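You operate a simulated robot arm through the tools that you are given. There is no shell and no other tool.

You are at the controls of a simulated robot arm. One attempt, no reset.

JOB
Top up the white drum from the small jug, then close it again.
Fine: bung out on to the lid, orange funnel into the hole before you pour; nearly all of the jug goes in; then jug and funnel back and the bung screwed home.

The check looks at the end state, three seconds after you hand in, the way a careful person would. Anything else that was tipped, shoved, dropped, spilled or broken makes it a failure. Lids that push on must go on centred and level and be pressed home; caps that screw on are set level and turned clockwise until they are tight.

ROBOT AND FRAMES
A 6-joint arm with a two-finger gripper, fixed in place. Base frame: the origin is at the foot of the arm, x ahead of it, y to its left, z up. Lengths are in mm, angles in degrees, forces in N, time in s.
It reaches about 1298 mm from its shoulder. Its first joint turns from -149.0 to 149.0 degrees. Payload 1.57 kg.
The tool frame sits at the grasp point between the pads (the TCP): z along the fingers, y along the line on which they close. The tips reach 21 mm beyond it. Largest opening 70 mm; the body of the gripper starts 50 mm behind the TCP.
Orientation is told as [roll, pitch, yaw] about the base's x, y, z axes, in that order, counted from this pose: with the fingers straight down and closing along the base's y, the tool's x points along the base's -x, its y along +y and its z along -z.

CONTROLS
- The arm moves only by the tool apply_moves. Its argument "series" is a list of rows, each an object of numbers (a shift or turn left out is 0, a gripper value left out holds the last): "hand": the gripper command, from -1 (shut) to 1 (fully open), values between in proportion; "x", "y", "z": the shift along the tool's x, y, z in mm; "wx", "wy", "wz": the turn, a rotation vector about the tool's x, y, z in degrees. In form: [{"hand": .., "x": .., "y": .., "z": .., "wx": .., "wy": .., "wz": ..}, ...]. A call has 1 to 20 rows; each row shifts and turns the commanded pose from where the row before left it, along the tool's axes as they then stand. Rows are played at 5 a second. More than 50 mm and 8.6 degrees between two rows, or a gripper value outside its range, and nothing of the call is played. Where a pose cannot be reached the arm comes as near as it can. A force on the tool above 60 N (or 10 N above the force at the start of the call, whichever is more), or a blocked arm, ends the call early, and 0.2 s more pass. The fingers move at their own pace and stop on an object; they squeeze with about 30 N. The grip force told is the motor's: it shows also when the fingers shut on nothing. Time passes only in rows, and 0.2 s behind the last, so rows that do not move let the fingers close. It gives the time, the measured TCP pose, the force on the tool (base axes), the opening and the grip force at its end, in the units of the frame above (readings bear some noise), with the torque about the TCP (base axes, N m) and any sound that the robot's microphone picked up.
- Cameras (640 x 400 px; columns grow to the right, rows downward): "scene" is fixed at [220.9, 500.8, 1283.6]; the picture's right is [-0.28, -0.96, 0.00], its down [-0.58, 0.17, -0.80] and it looks along [0.77, -0.23, -0.60] (base axes); focal length 214 px, centre (320, 200). "wrist" rides on the gripper at [79, 4, -81] in the tool frame; the picture's right is [-0.05, 1.00, 0.00], its down [-0.67, -0.04, -0.75] and it looks along [-0.74, -0.04, 0.67] (tool axes); focal length 256 px, centre (320, 200). There is no depth. A picture from a camera that has moved, and an enlarged one, comes with that camera's place and axes in the base frame and with its lens.
- grab_frame(camera): a new picture of that camera. It takes no simulated time.
- raise_lower(by): slides the trunk up (or, below 0, down) by that many mm; the arm rides with it, the base frame stays. It gives what a move gives, with no picture.
- close_up(camera, box): a new picture of the part [left, top, right, bottom] of that camera's present view, enlarged. It takes no simulated time.
- sign_off(): hands the job in; it is judged then, once.

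Nothing tells you positions but the pictures and the camera data. Unless the task says otherwise, let go and move clear before handing in.

The tools are called after "Request:" as name(argument=value, ...) on one line, values as JSON. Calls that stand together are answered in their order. apply_moves: Moves the arm, as the interface text tells. Its arguments: {"type":"object","properties":{"series":{"type":"array"}},"required":["series"]} The other tools are called the same way: raise_lower (by) slides the trunk up or down; grab_frame (camera) takes a picture; close_up (camera, box) takes an enlarged picture of a part of a camera's view; sign_off () hands the job in.

At the start:

```text
time: 0.0
position: [664.3, -123.2, 1173.5]
orientation: [0.0, -0.1, 0.0]
contact_force: [0.5, -0.1, -0.1]
wrist_torque: [0.0, -0.01, -0.04]
opening: 69.8
grasp_force: 0.0
trunk travel left (down, up): [-855.0, 115.0]
```

scene: 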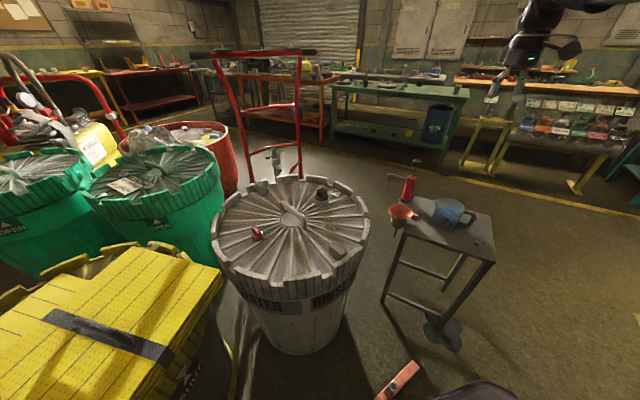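
wrist: 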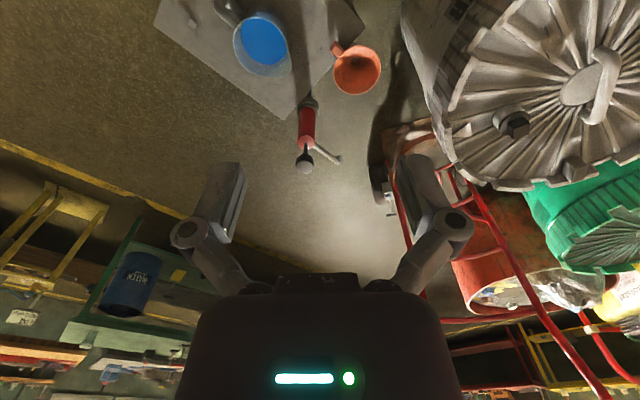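

I see a white drum with a ribbed lid, carrying a black bung and something red, and to its right a small grey table with an orange funnel, a blue jug and a red hand pump. I'll look closer before I move anything.

Request:
close_up(camera="scene", box=[200, 160, 380, 280])

Request:
close_up(camera="scene", box=[370, 150, 510, 270])

Request:
close_up(camera="wrist", box=[150, 0, 400, 180])

Request:
close_up(camera="wrist", box=[400, 0, 640, 200])

```text
3.33 times, centred on (290, 220) of scene
camera zoom: at [220.9, 500.8, 1283.6], right [-0.28, -0.96, 0.0], down [-0.58, 0.17, -0.8], along [0.77, -0.23, -0.6], focal length 715 px, centre (420, 133)
```

zoom: 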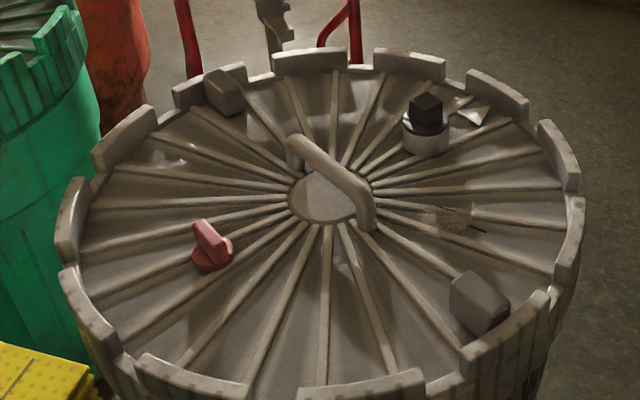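

```text
3.33 times, centred on (440, 210) of scene
camera zoom: at [220.9, 500.8, 1283.6], right [-0.28, -0.96, 0.0], down [-0.58, 0.17, -0.8], along [0.77, -0.23, -0.6], focal length 715 px, centre (-80, 167)
```

zoom: 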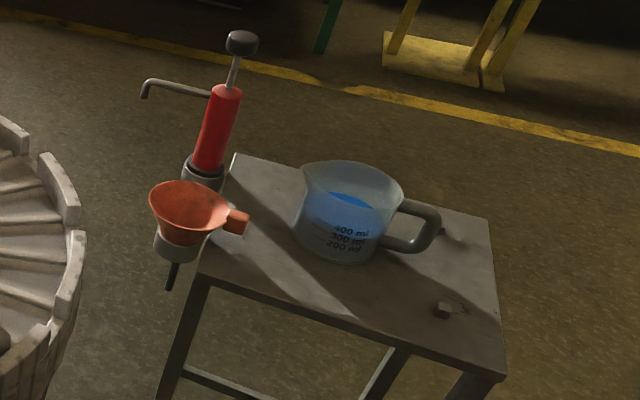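

```text
2.22 times, centred on (275, 90) of wrist
camera zoom: at [583.1, -119.8, 1254.4], right [0.05, 1.0, 0.0], down [0.67, -0.04, 0.75], along [0.74, -0.04, -0.67], focal length 569 px, centre (420, 444)
```

zoom: 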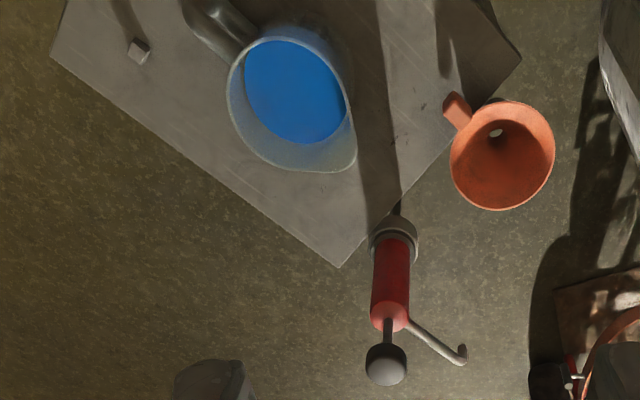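

```text
2.00 times, centred on (520, 100) of wrist
camera zoom: at [583.1, -119.8, 1254.4], right [0.05, 1.0, 0.0], down [0.67, -0.04, 0.75], along [0.74, -0.04, -0.67], focal length 512 px, centre (-80, 400)
```

zoom: 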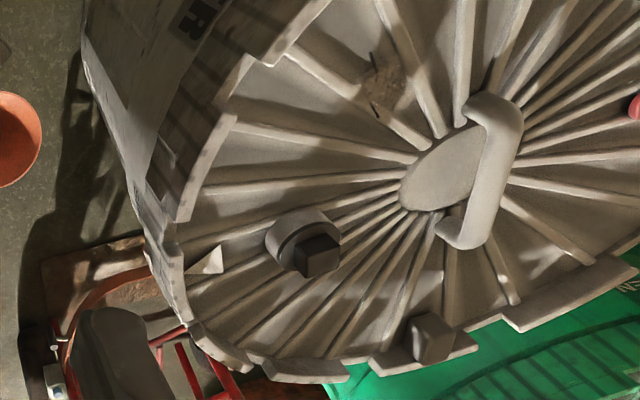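

The bung looks like the black square-headed plug in a collar at about (900, 288, 775). The jug and funnel are on or beside the table at y around -250 to -100. I'll bring the wrist camera over the lid for a better look.

Request:
apply_moves(series=[{"hand": 1, "x": -5, "y": 41, "z": 15}, {"x": -5, "y": 41, "z": 15}, {"x": -5, "y": 41, "z": 15}, {"x": -5, "y": 41, "z": 15}, {"x": -5, "y": 41, "z": 15}, {"x": -5, "y": 41, "z": 15}, {"x": -5, "y": 41, "z": 15}, {"x": -5, "y": 41, "z": 15}, {"x": -5, "y": 41, "z": 15}, {"x": -5, "y": 41, "z": 15}, {}])

Request:
grab_frame(camera="wrist")

Request:
grab_frame(camera="scene")

```text
time: 2.4
position: [709.9, 284.3, 1173.4]
orientation: [0.1, 0.0, -0.2]
contact_force: [-0.4, 0.5, 0.1]
wrist_torque: [-0.03, 0.0, -0.01]
opening: 70.0
grasp_force: 0.0
out of reach, approached as far as the arm can: row 1, 2, 3, 4, 5, 6, 7, 8, 9, 10
trunk travel left (down, up): [-855.0, 115.0]
```

```text
taken
camera wrist: at [629.6, 287.8, 1254.5], right [0.05, 1.0, 0.0], down [0.67, -0.04, 0.75], along [0.74, -0.04, -0.67], focal length 256 px, centre (320, 200)
```

wrist: 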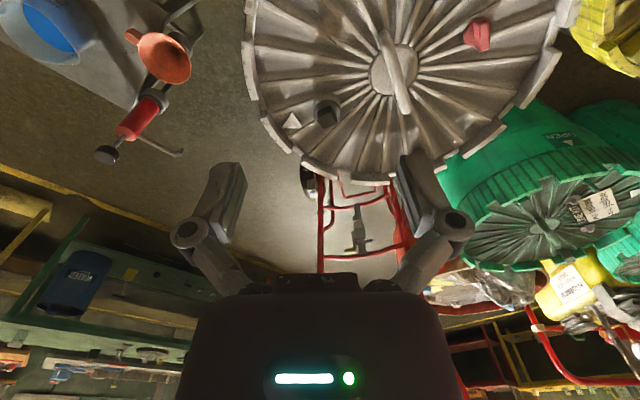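

```text
taken
```

scene: 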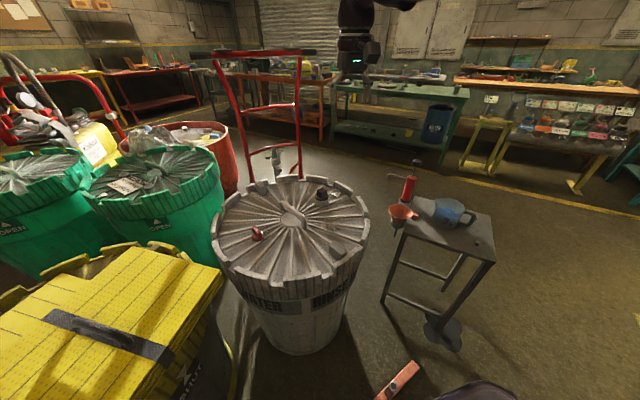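

The tool could not go lower because the arm is at its limit, so the trunk has to come down. I'll lower it part way and look again.

Request:
raise_lower(by=-200)

Request:
grab_frame(camera="wrist")

Request:
grab_frame(camera="scene")

```text
time: 4.6
position: [709.7, 283.9, 972.6]
orientation: [0.0, 0.0, -0.1]
contact_force: [-0.5, -0.2, -0.1]
wrist_torque: [-0.01, 0.03, -0.01]
opening: 69.9
grasp_force: 0.0
trunk travel left (down, up): [-655.0, 315.0]
```

```text
taken
camera wrist: at [629.7, 288.0, 1054.4], right [0.05, 1.0, 0.0], down [0.67, -0.04, 0.75], along [0.74, -0.04, -0.67], focal length 256 px, centre (320, 200)
```

wrist: 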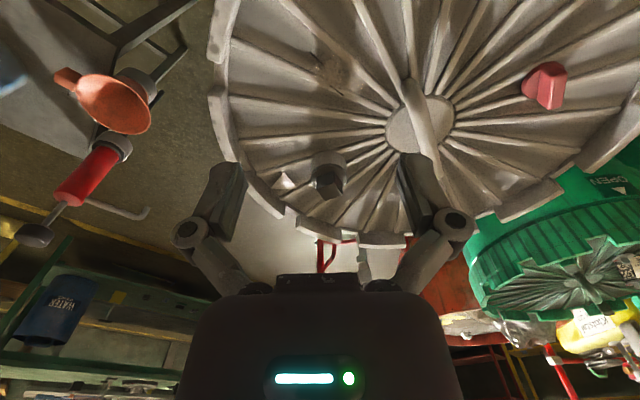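

```text
taken
```

scene: 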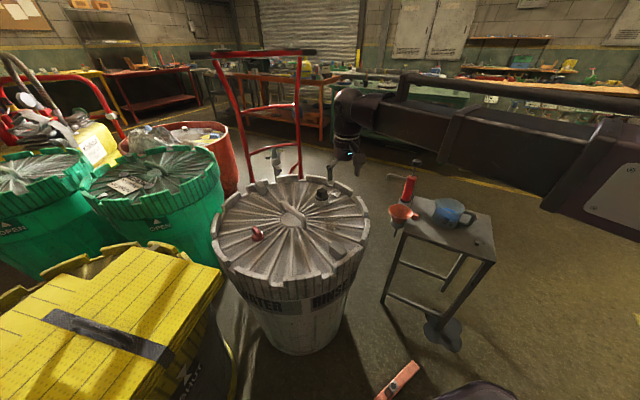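

Request:
close_up(camera="wrist", box=[250, 120, 410, 220])

Request:
close_up(camera="wrist", box=[480, 30, 640, 130])

Request:
close_up(camera="wrist", box=[0, 40, 240, 250])

Request:
close_up(camera="scene", box=[380, 150, 500, 230])

Request:
close_up(camera="scene", box=[290, 170, 370, 220])

Request:
close_up(camera="scene", box=[230, 210, 310, 260])

```text
4.00 times, centred on (330, 170) of wrist
camera zoom: at [629.7, 288.0, 1054.4], right [0.05, 1.0, 0.0], down [0.67, -0.04, 0.75], along [0.74, -0.04, -0.67], focal length 1024 px, centre (280, 320)
```

zoom: 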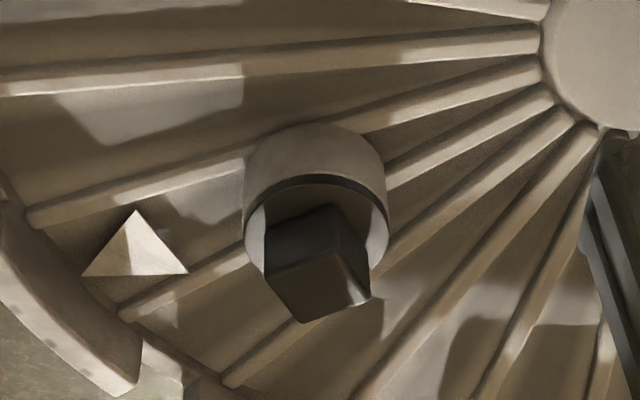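

```text
4.00 times, centred on (560, 80) of wrist
camera zoom: at [629.7, 288.0, 1054.4], right [0.05, 1.0, 0.0], down [0.67, -0.04, 0.75], along [0.74, -0.04, -0.67], focal length 1024 px, centre (-640, 680)
```

zoom: 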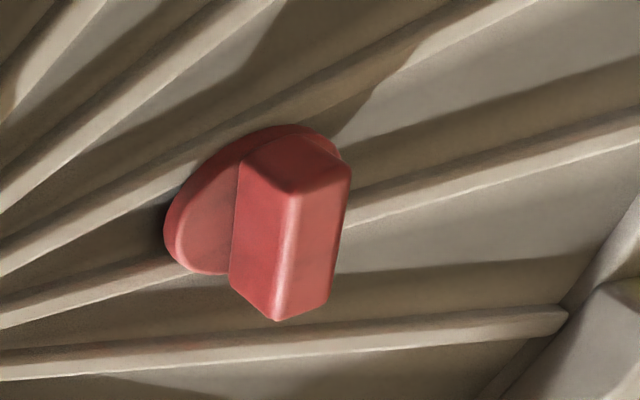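

```text
1.90 times, centred on (120, 145) of wrist
camera zoom: at [629.7, 288.0, 1054.4], right [0.05, 1.0, 0.0], down [0.67, -0.04, 0.75], along [0.74, -0.04, -0.67], focal length 488 px, centre (701, 305)
```

zoom: 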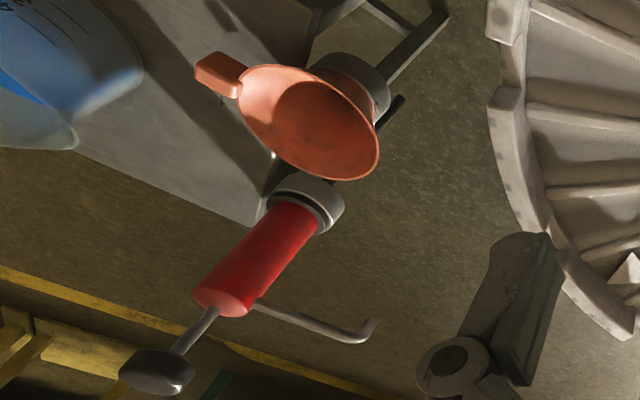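

```text
5.00 times, centred on (440, 190) of scene
camera zoom: at [220.9, 500.8, 1283.6], right [-0.28, -0.96, 0.0], down [-0.58, 0.17, -0.8], along [0.77, -0.23, -0.6], focal length 1072 px, centre (-280, 250)
```

zoom: 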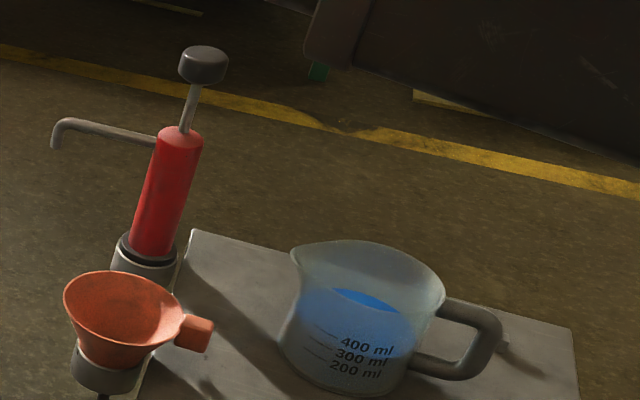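

```text
8.00 times, centred on (330, 195) of scene
camera zoom: at [220.9, 500.8, 1283.6], right [-0.28, -0.96, 0.0], down [-0.58, 0.17, -0.8], along [0.77, -0.23, -0.6], focal length 1716 px, centre (240, 240)
```

zoom: 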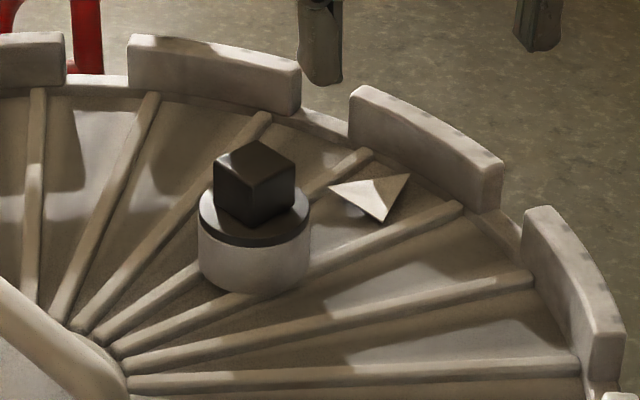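

```text
8.00 times, centred on (270, 235) of scene
camera zoom: at [220.9, 500.8, 1283.6], right [-0.28, -0.96, 0.0], down [-0.58, 0.17, -0.8], along [0.77, -0.23, -0.6], focal length 1716 px, centre (720, -80)
```

zoom: 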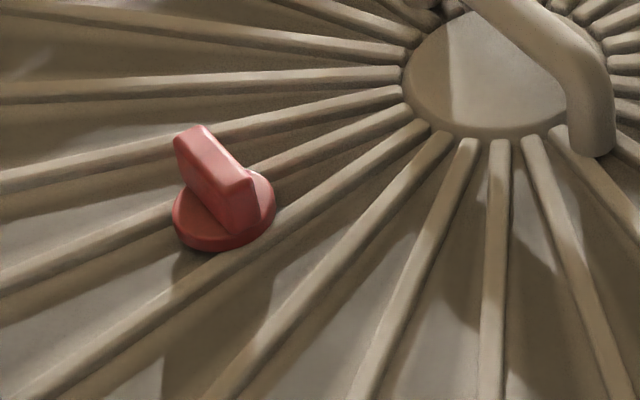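

The black square-headed plug in the grey neck is the bung, about (915, 287, 755). The red knob is some other fitting, and I'll leave it alone. I'll check how low the arm can go on its own at this trunk height.

Request:
apply_moves(series=[{"z": 15}, {"z": 15}, {}])

Request:
apply_moves(series=[{"z": -20}, {"z": -20}, {}])

```text
time: 5.4
position: [709.9, 284.4, 974.0]
orientation: [0.0, 0.0, 0.0]
contact_force: [-0.2, -0.1, 0.3]
wrist_torque: [-0.02, -0.07, 0.02]
opening: 69.7
grasp_force: 0.1
out of reach, approached as far as the arm can: row 1, 2
trunk travel left (down, up): [-655.0, 315.0]
```

```text
time: 6.2
position: [710.2, 284.5, 973.4]
orientation: [0.0, 0.0, 0.0]
contact_force: [0.7, 0.8, -0.1]
wrist_torque: [-0.01, -0.03, -0.01]
opening: 69.6
grasp_force: 0.1
out of reach, approached as far as the arm can: row 1, 2
trunk travel left (down, up): [-655.0, 315.0]
```

Request:
apply_moves(series=[{"z": -40}, {"z": -40}, {"z": -40}, {"z": -40}, {"z": -40}, {}])

Request:
grab_frame(camera="scene")

```text
time: 7.6
position: [709.1, 285.2, 973.8]
orientation: [0.1, 0.1, 0.0]
contact_force: [0.6, -0.7, 0.1]
wrist_torque: [0.02, 0.01, 0.02]
opening: 70.1
grasp_force: 0.1
out of reach, approached as far as the arm can: row 1, 2, 3, 4, 5
trunk travel left (down, up): [-655.0, 315.0]
```

```text
taken
```

scene: 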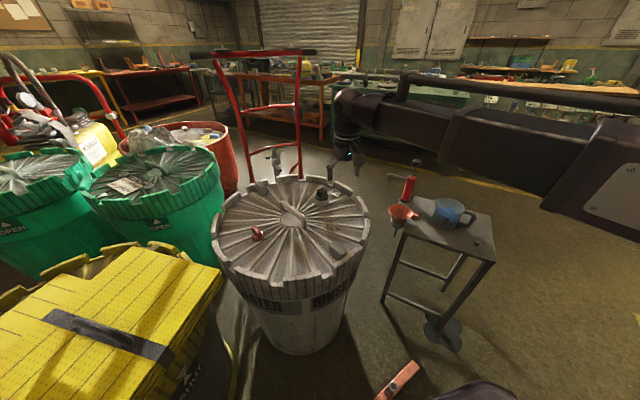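

Height only changes with the trunk, so this arm works like a SCARA. I'll test what tilting and turning the tool does to the reachable pose while it is well clear of everything.

Request:
apply_moves(series=[{"wy": 8}, {"wy": 8}, {}])

Request:
apply_moves(series=[{"wy": 7}, {"wy": 7}, {}])

```text
time: 8.4
position: [709.9, 284.3, 981.0]
orientation: [0.0, 16.0, 0.0]
contact_force: [0.7, 0.0, -1.2]
wrist_torque: [-0.04, 0.04, -0.03]
opening: 70.0
grasp_force: 0.1
out of reach, approached as far as the arm can: row 2
trunk travel left (down, up): [-655.0, 315.0]
```

```text
time: 9.2
position: [706.7, 287.7, 994.8]
orientation: [1.0, 27.6, 0.0]
contact_force: [-0.9, -0.1, -0.2]
wrist_torque: [0.0, 0.01, -0.02]
opening: 70.0
grasp_force: 0.1
out of reach, approached as far as the arm can: row 1, 2
trunk travel left (down, up): [-655.0, 315.0]
```

Request:
apply_moves(series=[{"wy": -8, "x": -26.5, "z": -1.8, "wx": -1}, {"wy": -8, "x": -26.5, "z": -1.8}, {"wy": -8, "x": -26.5, "z": -1.8}, {"wy": -3.6, "x": -11.9, "z": -0.4}, {}])

```text
time: 10.4
position: [795.7, 286.6, 974.4]
orientation: [0.9, 2.2, -0.4]
contact_force: [-0.3, -0.1, -0.4]
wrist_torque: [0.01, -0.05, 0.0]
opening: 69.8
grasp_force: 0.0
out of reach, approached as far as the arm can: row 2
trunk travel left (down, up): [-655.0, 315.0]
```

Request:
apply_moves(series=[{"wy": -2.2, "wx": 0.9, "wz": -0.4, "x": -7}, {"x": -20}, {}])

Request:
raise_lower(by=-90)

Request:
grab_frame(camera="wrist")

Request:
close_up(camera="scene", box=[270, 120, 430, 220])

```text
time: 11.2
position: [820.4, 286.7, 973.8]
orientation: [0.0, 0.1, 0.1]
contact_force: [0.2, 0.8, 0.0]
wrist_torque: [-0.01, 0.02, -0.04]
opening: 70.3
grasp_force: 0.1
trunk travel left (down, up): [-655.0, 315.0]
```

```text
time: 12.4
position: [820.8, 286.8, 883.1]
orientation: [0.0, 0.2, 0.0]
contact_force: [-0.6, -0.9, -0.7]
wrist_torque: [-0.05, 0.02, 0.01]
opening: 69.8
grasp_force: 0.0
trunk travel left (down, up): [-565.0, 405.0]
```

```text
taken
camera wrist: at [740.6, 289.3, 964.7], right [0.05, 1.0, 0.0], down [0.67, -0.04, 0.74], along [0.74, -0.04, -0.67], focal length 256 px, centre (320, 200)
```

wrist: 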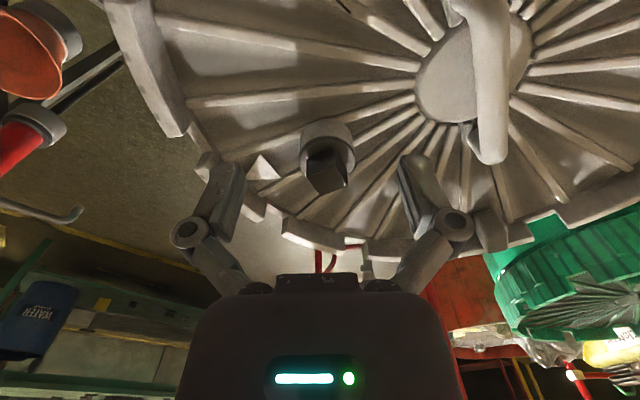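

```text
4.00 times, centred on (350, 170) of scene
camera zoom: at [220.9, 500.8, 1283.6], right [-0.28, -0.96, 0.0], down [-0.58, 0.17, -0.8], along [0.77, -0.23, -0.6], focal length 858 px, centre (200, 320)
```

zoom: 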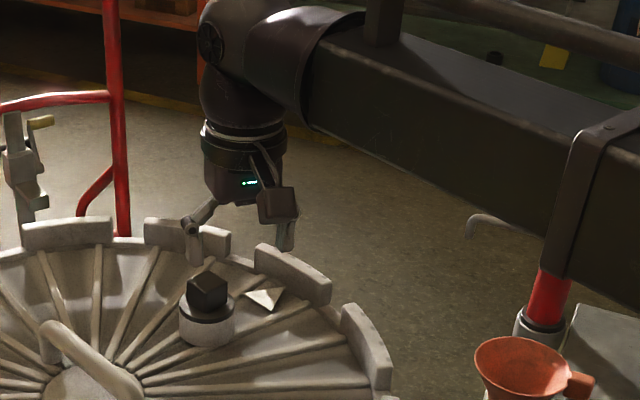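

Request:
close_up(camera="wrist", box=[240, 110, 400, 210])

Request:
close_up(camera="scene", box=[290, 170, 370, 220])

```text
4.00 times, centred on (320, 160) of wrist
camera zoom: at [740.6, 289.3, 964.7], right [0.05, 1.0, 0.0], down [0.67, -0.04, 0.74], along [0.74, -0.04, -0.67], focal length 1024 px, centre (320, 360)
```

zoom: 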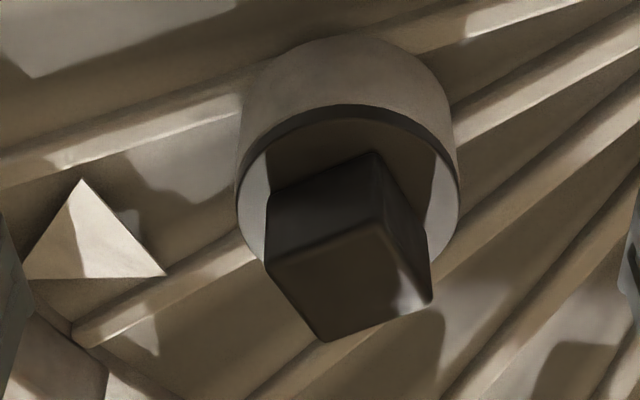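

```text
8.00 times, centred on (330, 195) of scene
camera zoom: at [220.9, 500.8, 1283.6], right [-0.28, -0.96, 0.0], down [-0.58, 0.17, -0.8], along [0.77, -0.23, -0.6], focal length 1716 px, centre (240, 240)
```

zoom: 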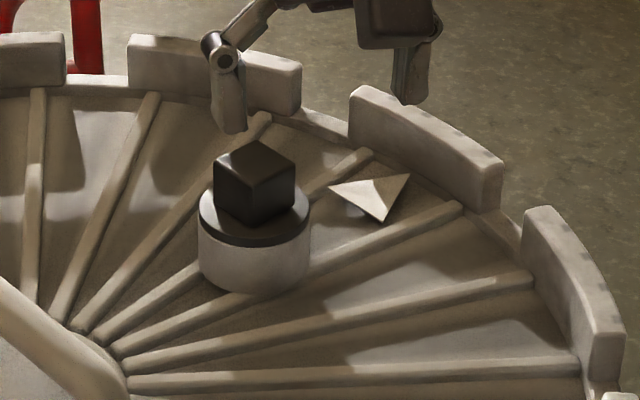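

The square head measures about 30 mm across, its edges are turned about +24° in yaw, and it is centred near (915, 288) with its top near z = 785. I'll move over it, match the yaw, and check the alignment from close by.

Request:
apply_moves(series=[{"x": -31, "y": 0.3}, {"x": -31, "y": 0.3}, {"x": -30, "y": 0.4}, {"wz": -8}, {"wz": -8}, {"wz": -8}, {}])

Request:
grab_frame(camera="wrist")

Request:
close_up(camera="scene", box=[270, 140, 390, 215])

```text
time: 14.0
position: [913.2, 287.8, 884.0]
orientation: [0.1, 0.0, 24.1]
contact_force: [0.4, -0.9, 0.3]
wrist_torque: [-0.01, 0.0, 0.02]
opening: 70.2
grasp_force: 0.0
trunk travel left (down, up): [-565.0, 405.0]
```

```text
taken
camera wrist: at [837.6, 257.8, 964.6], right [-0.36, 0.93, 0.0], down [0.62, 0.24, 0.74], along [0.69, 0.27, -0.67], focal length 256 px, centre (320, 200)
```

wrist: 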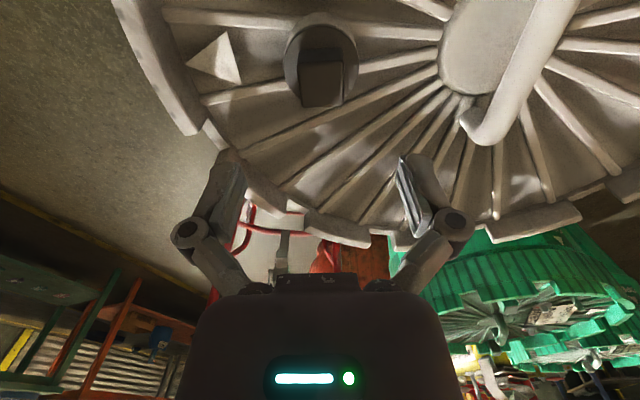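

```text
5.33 times, centred on (330, 178) of scene
camera zoom: at [220.9, 500.8, 1283.6], right [-0.28, -0.96, 0.0], down [-0.58, 0.17, -0.8], along [0.77, -0.23, -0.6], focal length 1144 px, centre (267, 320)
```

zoom: 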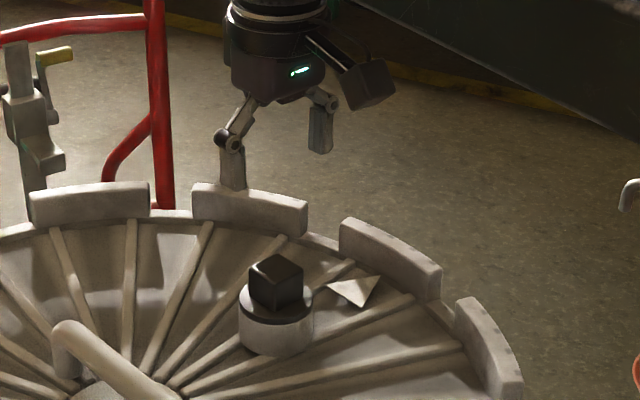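

Request:
close_up(camera="wrist", box=[260, 0, 400, 120])

```text
3.33 times, centred on (330, 60) of wrist
camera zoom: at [837.6, 257.8, 964.6], right [-0.36, 0.93, 0.0], down [0.62, 0.24, 0.74], along [0.69, 0.27, -0.67], focal length 853 px, centre (287, 667)
```

zoom: 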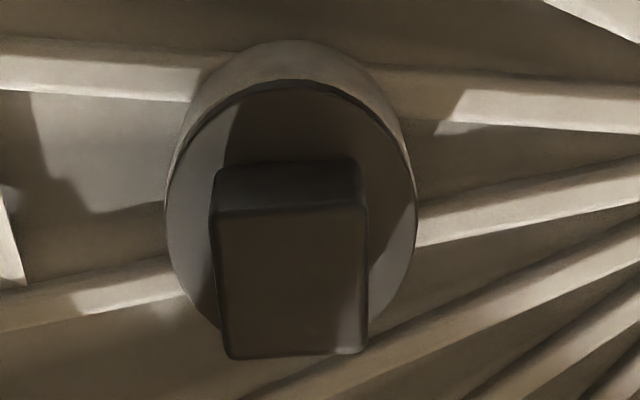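

Request:
raise_lower(by=-50)

Request:
grab_frame(camera="wrist")

Request:
close_up(camera="scene", box=[290, 160, 370, 210])

```text
time: 14.9
position: [912.9, 287.0, 834.9]
orientation: [0.1, 0.1, 24.0]
contact_force: [-0.6, -0.4, 0.0]
wrist_torque: [-0.01, 0.03, 0.0]
opening: 70.1
grasp_force: 0.0
trunk travel left (down, up): [-515.0, 455.0]
```

```text
taken
camera wrist: at [837.5, 257.8, 914.6], right [-0.36, 0.93, 0.0], down [0.63, 0.24, 0.74], along [0.69, 0.27, -0.67], focal length 256 px, centre (320, 200)
```

wrist: 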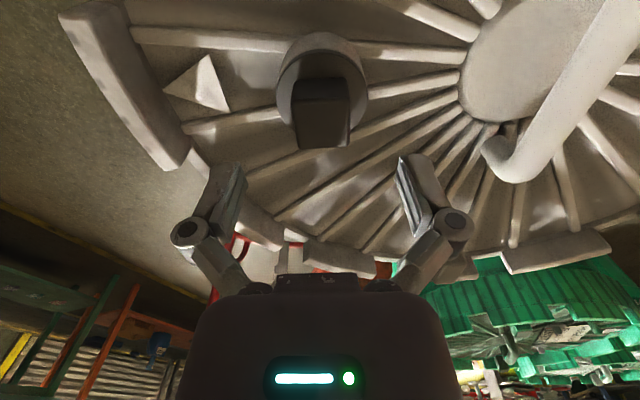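

```text
8.00 times, centred on (330, 185) of scene
camera zoom: at [220.9, 500.8, 1283.6], right [-0.28, -0.96, 0.0], down [-0.58, 0.17, -0.8], along [0.77, -0.23, -0.6], focal length 1716 px, centre (240, 320)
```

zoom: 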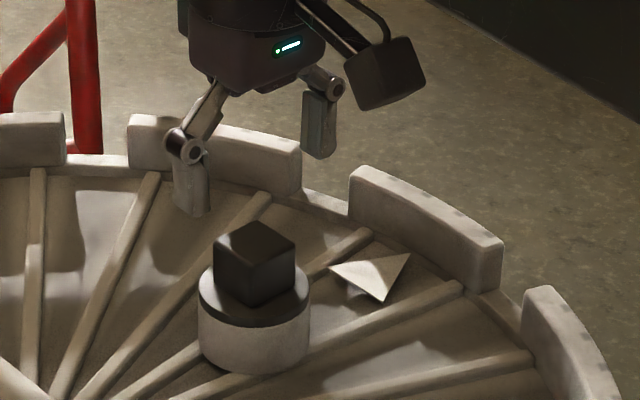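

Request:
close_up(camera="wrist", box=[250, 20, 400, 170])

```text
2.67 times, centred on (325, 95) of wrist
camera zoom: at [837.5, 257.8, 914.6], right [-0.36, 0.93, 0.0], down [0.63, 0.24, 0.74], along [0.69, 0.27, -0.67], focal length 683 px, centre (307, 480)
```

zoom: 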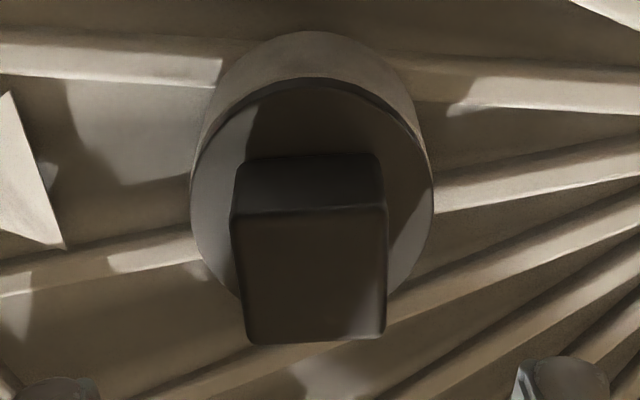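

Request:
apply_moves(series=[{"x": -1.2, "y": 1.3}, {}])

Request:
raise_lower(by=-46)

Request:
grab_frame(camera="wrist")

Request:
close_up(camera="scene", box=[290, 160, 370, 210])

```text
time: 15.5
position: [913.7, 288.5, 833.6]
orientation: [0.1, 0.2, 24.0]
contact_force: [-0.8, -0.5, 0.9]
wrist_torque: [-0.04, 0.0, -0.01]
opening: 69.8
grasp_force: 0.2
trunk travel left (down, up): [-515.0, 455.0]
```

```text
time: 16.4
position: [912.8, 289.3, 787.6]
orientation: [0.0, 0.1, 23.9]
contact_force: [1.5, -0.4, 0.1]
wrist_torque: [0.01, -0.01, 0.03]
opening: 69.9
grasp_force: 0.0
trunk travel left (down, up): [-469.0, 501.0]
```

```text
taken
camera wrist: at [838.2, 259.7, 868.6], right [-0.36, 0.93, 0.0], down [0.63, 0.24, 0.74], along [0.69, 0.27, -0.67], focal length 256 px, centre (320, 200)
```

wrist: 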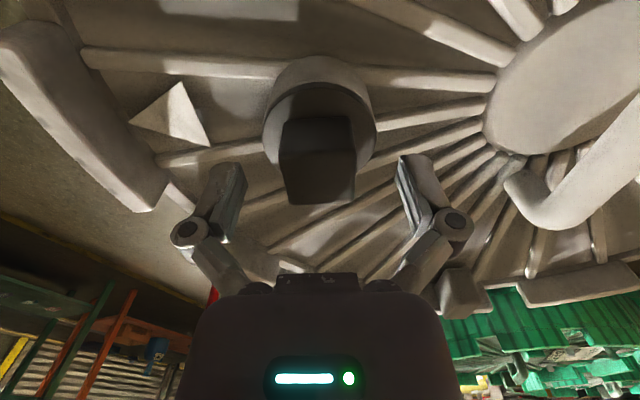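

```text
8.00 times, centred on (330, 185) of scene
camera zoom: at [220.9, 500.8, 1283.6], right [-0.28, -0.96, 0.0], down [-0.58, 0.17, -0.8], along [0.77, -0.23, -0.6], focal length 1716 px, centre (240, 320)
```

zoom: 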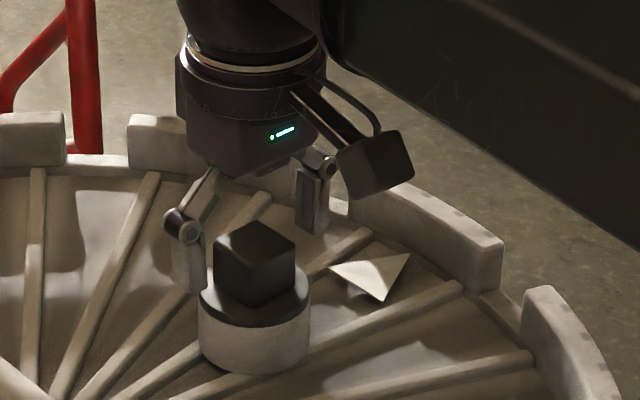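

The fingers straddle the head evenly. I'll drop 8 mm more and close on the square head.

Request:
raise_lower(by=-8)

Request:
apply_moves(series=[{"hand": -1}, {"hand": -1}, {"hand": -1}, {"hand": -1}, {"hand": -1}])

Request:
grab_frame(camera="wrist")

Request:
close_up(camera="scene", box=[290, 160, 370, 210])

```text
time: 17.0
position: [913.2, 288.9, 778.4]
orientation: [0.1, 0.1, 24.1]
contact_force: [-0.5, -0.1, 0.4]
wrist_torque: [0.03, -0.02, 0.02]
opening: 70.0
grasp_force: 0.1
trunk travel left (down, up): [-461.0, 509.0]
```

```text
time: 18.2
position: [913.5, 288.5, 779.5]
orientation: [0.1, 0.0, 24.0]
contact_force: [5.8, -0.5, 11.2]
wrist_torque: [-0.05, -0.11, 0.19]
opening: 31.0
grasp_force: 29.7
trunk travel left (down, up): [-461.0, 509.0]
```

```text
taken
camera wrist: at [838.1, 259.5, 861.2], right [-0.36, 0.93, 0.0], down [0.62, 0.24, 0.74], along [0.69, 0.27, -0.67], focal length 256 px, centre (320, 200)
```

wrist: 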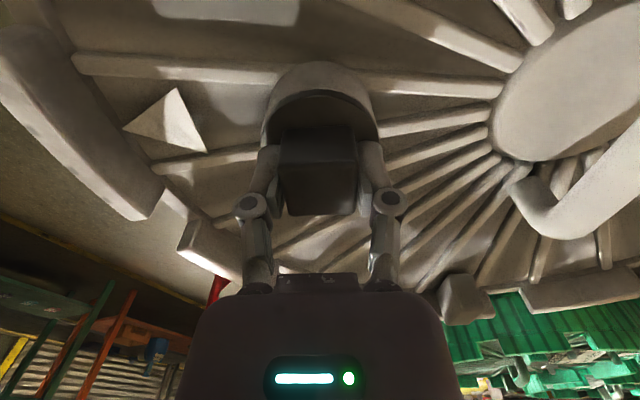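

```text
8.00 times, centred on (330, 185) of scene
camera zoom: at [220.9, 500.8, 1283.6], right [-0.28, -0.96, 0.0], down [-0.58, 0.17, -0.8], along [0.77, -0.23, -0.6], focal length 1716 px, centre (240, 320)
```

zoom: 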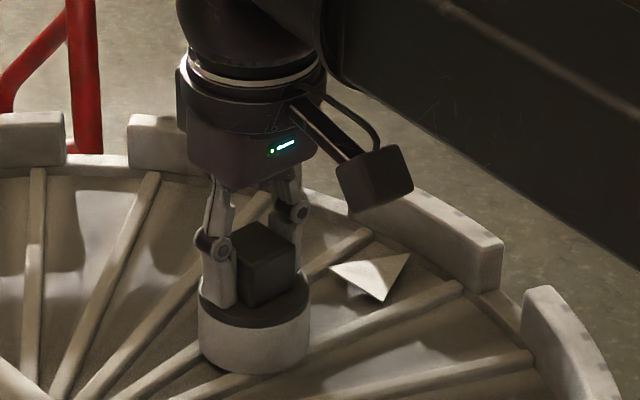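

Request:
apply_moves(series=[{"wz": -5}, {"wz": -5}, {"wz": -5}, {"wz": -5}, {}])

```text
time: 19.4
position: [914.0, 289.5, 781.2]
orientation: [0.1, 0.0, 44.1]
contact_force: [3.9, 10.3, 14.0]
wrist_torque: [0.13, -0.06, -0.03]
opening: 31.0
grasp_force: 30.4
trunk travel left (down, up): [-461.0, 509.0]
```

Request:
close_up(camera="scene", box=[290, 160, 370, 210])

Request:
grab_frame(camera="wrist")

```text
8.00 times, centred on (330, 185) of scene
camera zoom: at [220.9, 500.8, 1283.6], right [-0.28, -0.96, 0.0], down [-0.58, 0.17, -0.8], along [0.77, -0.23, -0.6], focal length 1716 px, centre (240, 320)
```

zoom: 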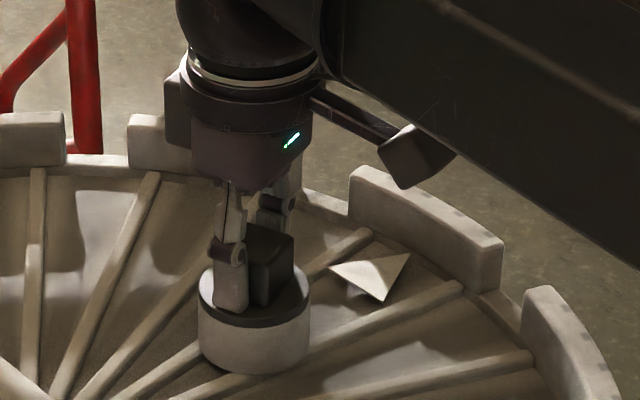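

```text
taken
camera wrist: at [852.2, 236.0, 861.3], right [-0.66, 0.75, 0.0], down [0.5, 0.44, 0.74], along [0.56, 0.49, -0.67], focal length 256 px, centre (320, 200)
```

wrist: 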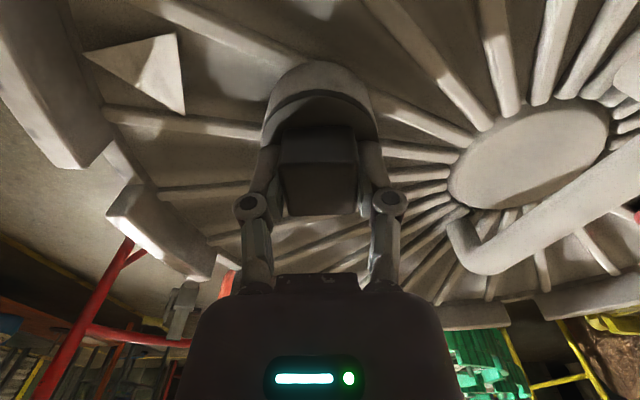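

It is turning. I'll keep unscrewing and follow the thread upward with small trunk steps.

Request:
raise_lower(by=1.5)

Request:
apply_moves(series=[{"wz": -6}, {"wz": -6}, {"wz": -6}, {"wz": -6}, {"wz": -6}, {"wz": -6}, {}])

```text
time: 19.9
position: [913.3, 288.4, 780.4]
orientation: [0.2, 0.1, 44.0]
contact_force: [-2.2, 10.1, 0.8]
wrist_torque: [0.29, -0.13, 0.03]
opening: 31.1
grasp_force: 30.1
trunk travel left (down, up): [-462.0, 508.0]
```

```text
time: 21.5
position: [913.0, 287.6, 782.5]
orientation: [0.2, 0.0, 80.1]
contact_force: [-8.2, 6.2, 1.0]
wrist_torque: [0.0, 0.15, 0.03]
opening: 31.2
grasp_force: 30.2
trunk travel left (down, up): [-462.0, 508.0]
```

Request:
apply_moves(series=[{"wz": -8}, {"wz": -8}, {"wz": -8}, {"wz": -8}, {"wz": -8}, {}])

Request:
raise_lower(by=1)

Request:
apply_moves(series=[{"wz": -8}, {"wz": -8}, {"wz": -8}, {"wz": -8}, {"wz": -8}, {}])

Request:
close_up(camera="scene", box=[290, 160, 370, 210])

Request:
grab_frame(camera="wrist")

```text
time: 22.9
position: [912.7, 287.1, 783.1]
orientation: [0.2, -0.1, 120.1]
contact_force: [-11.1, 3.3, 2.6]
wrist_torque: [-0.22, 0.09, -0.02]
opening: 31.0
grasp_force: 29.8
trunk travel left (down, up): [-462.0, 508.0]
```

```text
time: 23.4
position: [913.5, 288.6, 782.6]
orientation: [0.1, 0.0, 119.9]
contact_force: [-8.1, 3.4, -1.0]
wrist_torque: [0.05, 0.1, 0.0]
opening: 31.0
grasp_force: 30.1
trunk travel left (down, up): [-463.0, 507.0]
```

```text
time: 24.8
position: [914.1, 287.6, 783.2]
orientation: [0.0, -0.1, 160.1]
contact_force: [-9.1, -1.7, 1.7]
wrist_torque: [-0.06, 0.18, -0.01]
opening: 31.0
grasp_force: 29.7
trunk travel left (down, up): [-463.0, 507.0]
```

```text
8.00 times, centred on (330, 185) of scene
camera zoom: at [220.9, 500.8, 1283.6], right [-0.28, -0.96, 0.0], down [-0.58, 0.17, -0.8], along [0.77, -0.23, -0.6], focal length 1716 px, centre (240, 320)
```

zoom: 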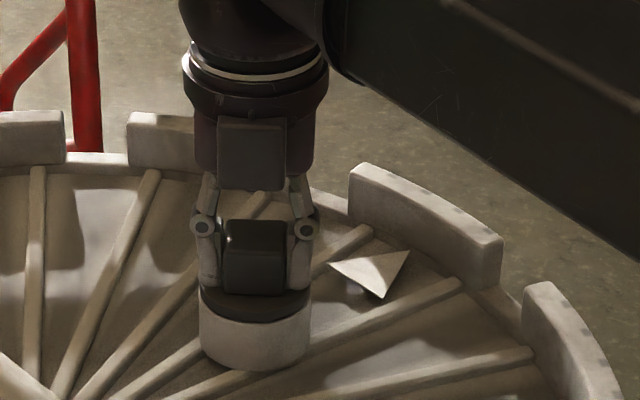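

```text
taken
camera wrist: at [985.7, 255.5, 863.5], right [-0.39, -0.92, 0.0], down [-0.61, 0.26, 0.75], along [-0.69, 0.29, -0.67], focal length 256 px, centre (320, 200)
```

wrist: 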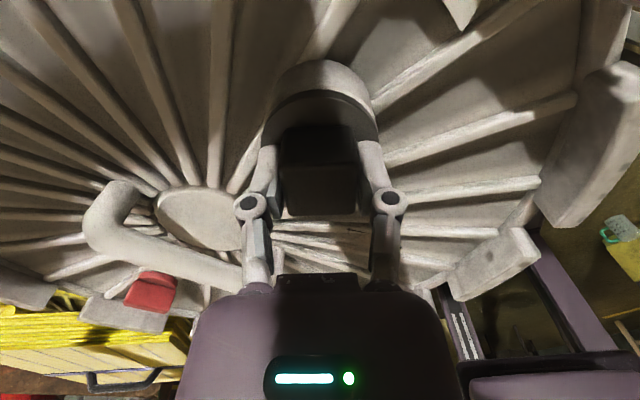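

Request:
raise_lower(by=1)

Request:
apply_moves(series=[{"wz": -8}, {"wz": -8}, {"wz": -8}, {"wz": -8}, {"wz": -8}, {"wz": -8}, {}])

Request:
raise_lower(by=1)

Request:
apply_moves(series=[{"wz": -8}, {"wz": -8}, {"wz": -8}, {"wz": -8}, {"wz": -8}, {"wz": -8}, {}])

Request:
close_up(camera="scene", box=[290, 160, 370, 210])

```text
time: 25.3
position: [914.2, 287.4, 783.1]
orientation: [0.0, -0.1, 160.0]
contact_force: [-9.6, -2.0, -2.0]
wrist_torque: [-0.07, 0.17, -0.01]
opening: 30.9
grasp_force: 30.5
trunk travel left (down, up): [-464.0, 506.0]
```

```text
time: 26.9
position: [912.4, 292.8, 783.2]
orientation: [0.1, -0.1, -168.7]
contact_force: [1.1, -12.2, 1.9]
wrist_torque: [-0.3, -0.05, -0.05]
opening: 31.0
grasp_force: 29.9
out of reach, approached as far as the arm can: row 4, 5, 6
trunk travel left (down, up): [-464.0, 506.0]
```

```text
time: 27.4
position: [912.9, 293.9, 783.2]
orientation: [0.1, -0.2, -168.7]
contact_force: [-0.6, -8.8, 0.1]
wrist_torque: [-0.25, 0.0, -0.03]
opening: 31.0
grasp_force: 30.4
trunk travel left (down, up): [-465.0, 505.0]
```

```text
time: 29.0
position: [912.3, 292.8, 783.9]
orientation: [0.1, -0.1, -168.6]
contact_force: [-1.0, -6.9, 0.2]
wrist_torque: [-0.14, 0.0, -0.04]
opening: 31.0
grasp_force: 29.9
out of reach, approached as far as the arm can: row 1, 2, 3, 4, 5, 6
trunk travel left (down, up): [-465.0, 505.0]
```

```text
8.00 times, centred on (330, 185) of scene
camera zoom: at [220.9, 500.8, 1283.6], right [-0.28, -0.96, 0.0], down [-0.58, 0.17, -0.8], along [0.77, -0.23, -0.6], focal length 1716 px, centre (240, 320)
```

zoom: 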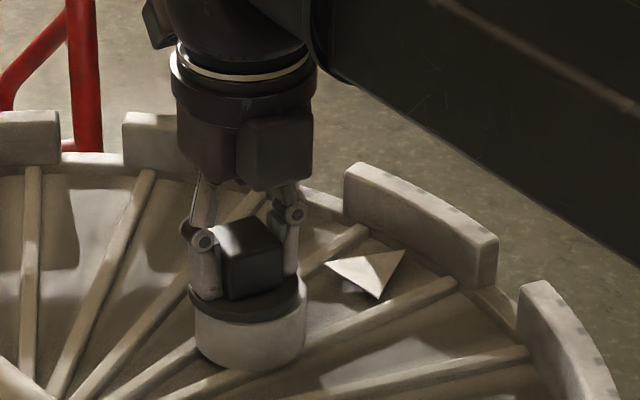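

Request:
apply_moves(series=[{"wz": 3, "x": -0.8, "y": 4.4}, {}])

Request:
apply_moves(series=[{"hand": 1}, {"hand": 1}, {"hand": 1}])

Request:
close_up(camera="scene", box=[290, 160, 370, 210])

```text
time: 29.6
position: [911.9, 289.2, 783.3]
orientation: [0.1, -0.2, -171.7]
contact_force: [0.1, 0.1, -0.4]
wrist_torque: [-0.01, 0.0, -0.03]
opening: 31.2
grasp_force: 29.9
trunk travel left (down, up): [-465.0, 505.0]
```

```text
time: 30.4
position: [912.2, 291.2, 784.3]
orientation: [0.1, -0.1, -171.7]
contact_force: [0.0, 0.0, 0.3]
wrist_torque: [0.0, 0.0, 0.0]
opening: 70.2
grasp_force: 0.0
trunk travel left (down, up): [-465.0, 505.0]
```

```text
8.00 times, centred on (330, 185) of scene
camera zoom: at [220.9, 500.8, 1283.6], right [-0.28, -0.96, 0.0], down [-0.58, 0.17, -0.8], along [0.77, -0.23, -0.6], focal length 1716 px, centre (240, 320)
```

zoom: 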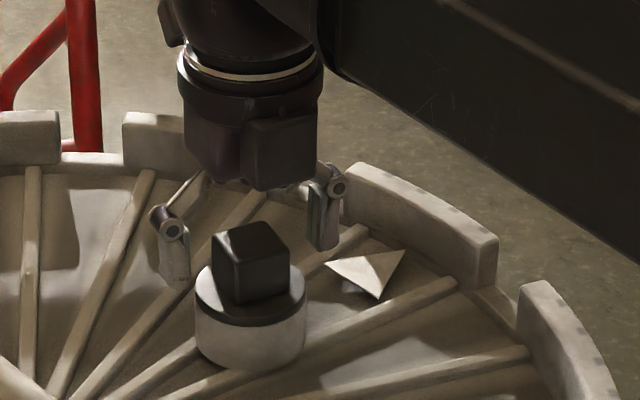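

The wrist yaw stops near 191°, and hitting that stop pushed the drum less than 2 mm. I'll lift clear, wind the wrist back 270°, and regrip for the next turn.

Request:
raise_lower(by=38)

Request:
apply_moves(series=[{"wz": 8.5}, {"wz": 8.5}, {"wz": 8.5}, {"wz": 8.5}, {"wz": 8.5}, {"wz": 8.5}, {"wz": 8.5}, {"wz": 8.5}, {"wz": 8.5}, {"wz": 8.5}, {"wz": 8.5}, {"wz": 8.5}, {"wz": 8.5}, {"wz": 8.5}, {"wz": 8.5}, {"wz": 8.5}, {"wz": 8.5}, {"wz": 8.5}, {"wz": 8.5}, {"wz": 8.5}])

Request:
apply_moves(series=[{"wz": 8.5}, {"wz": 8.5}, {"wz": 8.5}, {"wz": 8.5}, {"wz": 8.5}, {"wz": 8.5}, {"wz": 8.5}, {"wz": 8.5}, {"wz": 8.5}, {"wz": 8.5}, {"wz": 8.5}, {"wz": 6.5}, {}])

Request:
grab_frame(camera="wrist")

```text
time: 31.2
position: [912.1, 290.4, 821.4]
orientation: [0.1, -0.1, -171.7]
contact_force: [-0.9, 0.3, 0.1]
wrist_torque: [-0.03, -0.03, -0.02]
opening: 70.0
grasp_force: 0.0
trunk travel left (down, up): [-503.0, 467.0]
```

```text
time: 35.5
position: [913.2, 289.0, 822.7]
orientation: [-0.1, 0.3, 18.0]
contact_force: [-0.2, 0.9, -0.2]
wrist_torque: [0.01, -0.06, -0.01]
opening: 70.2
grasp_force: 0.0
trunk travel left (down, up): [-503.0, 467.0]
```

```text
time: 38.2
position: [912.0, 290.1, 822.1]
orientation: [-0.2, -0.1, -81.7]
contact_force: [0.9, -1.1, -0.2]
wrist_torque: [0.01, 0.0, 0.01]
opening: 70.1
grasp_force: 0.0
trunk travel left (down, up): [-503.0, 467.0]
```

```text
taken
camera wrist: at [904.2, 368.8, 902.7], right [1.0, 0.09, 0.0], down [0.06, -0.66, 0.75], along [0.07, -0.74, -0.67], focal length 256 px, centre (320, 200)
```

wrist: 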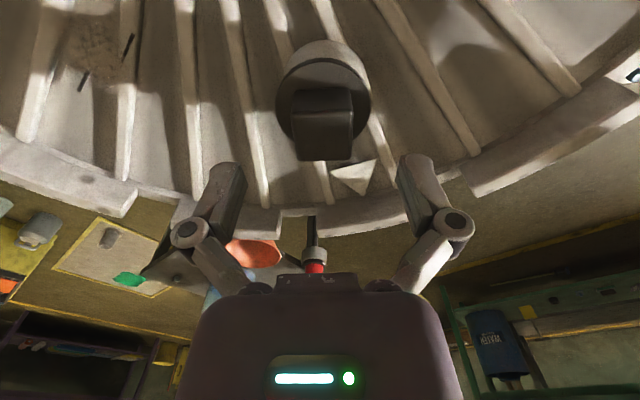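

Request:
close_up(camera="wrist", box=[250, 20, 400, 170])

```text
2.67 times, centred on (325, 95) of wrist
camera zoom: at [904.2, 368.8, 902.7], right [1.0, 0.09, 0.0], down [0.06, -0.66, 0.75], along [0.07, -0.74, -0.67], focal length 683 px, centre (307, 480)
```

zoom: 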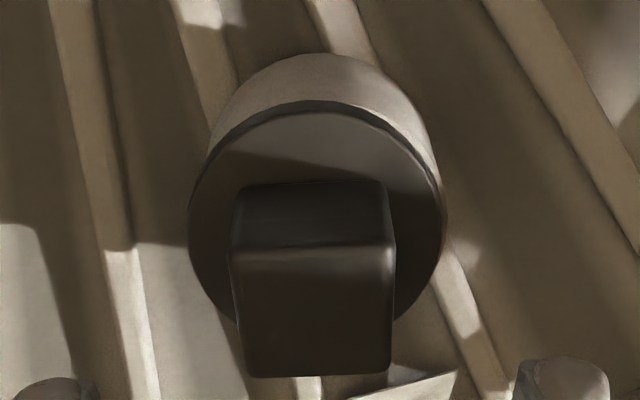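

Request:
apply_moves(series=[{"y": 1.6}, {}])

Request:
raise_lower(by=-37)

Request:
apply_moves(series=[{"hand": -1}, {"hand": -1}, {"hand": -1}, {"hand": -1}])

Request:
apply_moves(series=[{"wz": -8}, {"wz": -8}, {"wz": -8}, {"wz": -8}, {"wz": -8}, {}])

Request:
close_up(camera="scene", box=[290, 160, 370, 210])

```text
time: 38.9
position: [914.3, 290.4, 821.7]
orientation: [-0.2, -0.1, -81.6]
contact_force: [0.3, -0.2, 1.0]
wrist_torque: [-0.02, -0.01, 0.01]
opening: 70.1
grasp_force: 0.0
trunk travel left (down, up): [-503.0, 467.0]
```

```text
time: 39.7
position: [912.4, 290.8, 785.3]
orientation: [-0.1, -0.1, -81.7]
contact_force: [-0.9, 0.1, 0.6]
wrist_torque: [0.0, 0.0, -0.02]
opening: 69.8
grasp_force: 0.1
trunk travel left (down, up): [-466.0, 504.0]
```

```text
time: 40.7
position: [915.6, 290.6, 785.1]
orientation: [-0.1, 0.0, -81.7]
contact_force: [0.7, 0.2, 6.2]
wrist_torque: [0.02, -0.01, 0.02]
opening: 31.3
grasp_force: 30.0
trunk travel left (down, up): [-466.0, 504.0]
```

```text
time: 42.1
position: [912.9, 289.6, 785.3]
orientation: [0.0, 0.0, -41.7]
contact_force: [-1.6, -1.2, 4.5]
wrist_torque: [-0.06, -0.12, -0.03]
opening: 31.2
grasp_force: 29.7
trunk travel left (down, up): [-466.0, 504.0]
```

```text
8.00 times, centred on (330, 185) of scene
camera zoom: at [220.9, 500.8, 1283.6], right [-0.28, -0.96, 0.0], down [-0.58, 0.17, -0.8], along [0.77, -0.23, -0.6], focal length 1716 px, centre (240, 320)
```

zoom: 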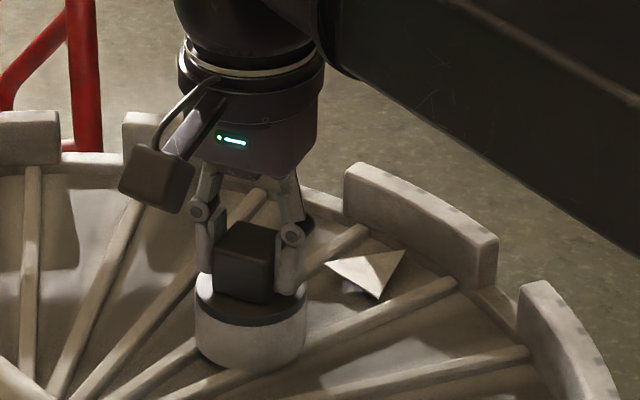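

Request:
raise_lower(by=1)

Request:
apply_moves(series=[{"wz": -8}, {"wz": -8}, {"wz": -8}, {"wz": -8}, {"wz": -8}, {"wz": -8}, {}])

Request:
raise_lower(by=1)

Request:
apply_moves(series=[{"wz": -8}, {"wz": -8}, {"wz": -8}, {"wz": -8}, {"wz": -8}, {"wz": -8}, {}])

Request:
close_up(camera="scene", box=[290, 160, 370, 210])

```text
time: 42.6
position: [914.4, 290.0, 786.4]
orientation: [-0.2, 0.1, -41.7]
contact_force: [-0.4, -0.3, 0.3]
wrist_torque: [0.01, -0.05, 0.0]
opening: 31.2
grasp_force: 30.2
trunk travel left (down, up): [-467.0, 503.0]
```

```text
time: 44.2
position: [913.0, 290.2, 786.5]
orientation: [0.0, 0.1, 6.4]
contact_force: [0.6, 0.4, -0.3]
wrist_torque: [0.01, 0.03, 0.0]
opening: 31.1
grasp_force: 29.8
trunk travel left (down, up): [-467.0, 503.0]
```

```text
time: 44.7
position: [913.2, 289.8, 787.5]
orientation: [-0.1, 0.2, 6.3]
contact_force: [-1.0, -0.2, -0.8]
wrist_torque: [0.01, -0.04, -0.01]
opening: 31.1
grasp_force: 30.5
trunk travel left (down, up): [-468.0, 502.0]
```

```text
time: 46.3
position: [912.4, 288.6, 788.0]
orientation: [0.0, 0.2, 54.4]
contact_force: [-0.5, -0.4, 0.4]
wrist_torque: [0.01, 0.04, -0.02]
opening: 31.0
grasp_force: 29.6
trunk travel left (down, up): [-468.0, 502.0]
```

```text
8.00 times, centred on (330, 185) of scene
camera zoom: at [220.9, 500.8, 1283.6], right [-0.28, -0.96, 0.0], down [-0.58, 0.17, -0.8], along [0.77, -0.23, -0.6], focal length 1716 px, centre (240, 320)
```

zoom: 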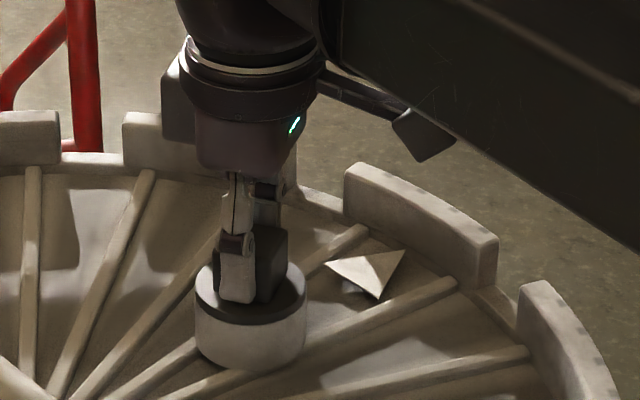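

Request:
raise_lower(by=3)

Request:
close_up(camera="scene", box=[290, 160, 370, 210])

```text
time: 46.8
position: [912.9, 289.1, 790.5]
orientation: [0.1, 0.2, 54.3]
contact_force: [-0.2, 0.5, -0.1]
wrist_torque: [0.02, -0.01, 0.01]
opening: 30.9
grasp_force: 29.5
trunk travel left (down, up): [-471.0, 499.0]
```

```text
8.00 times, centred on (330, 185) of scene
camera zoom: at [220.9, 500.8, 1283.6], right [-0.28, -0.96, 0.0], down [-0.58, 0.17, -0.8], along [0.77, -0.23, -0.6], focal length 1716 px, centre (240, 320)
```

zoom: 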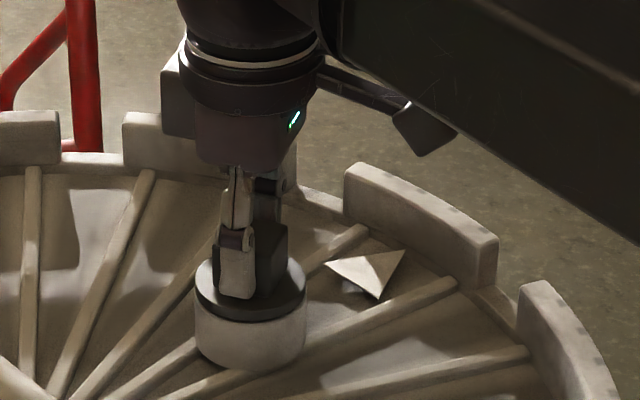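

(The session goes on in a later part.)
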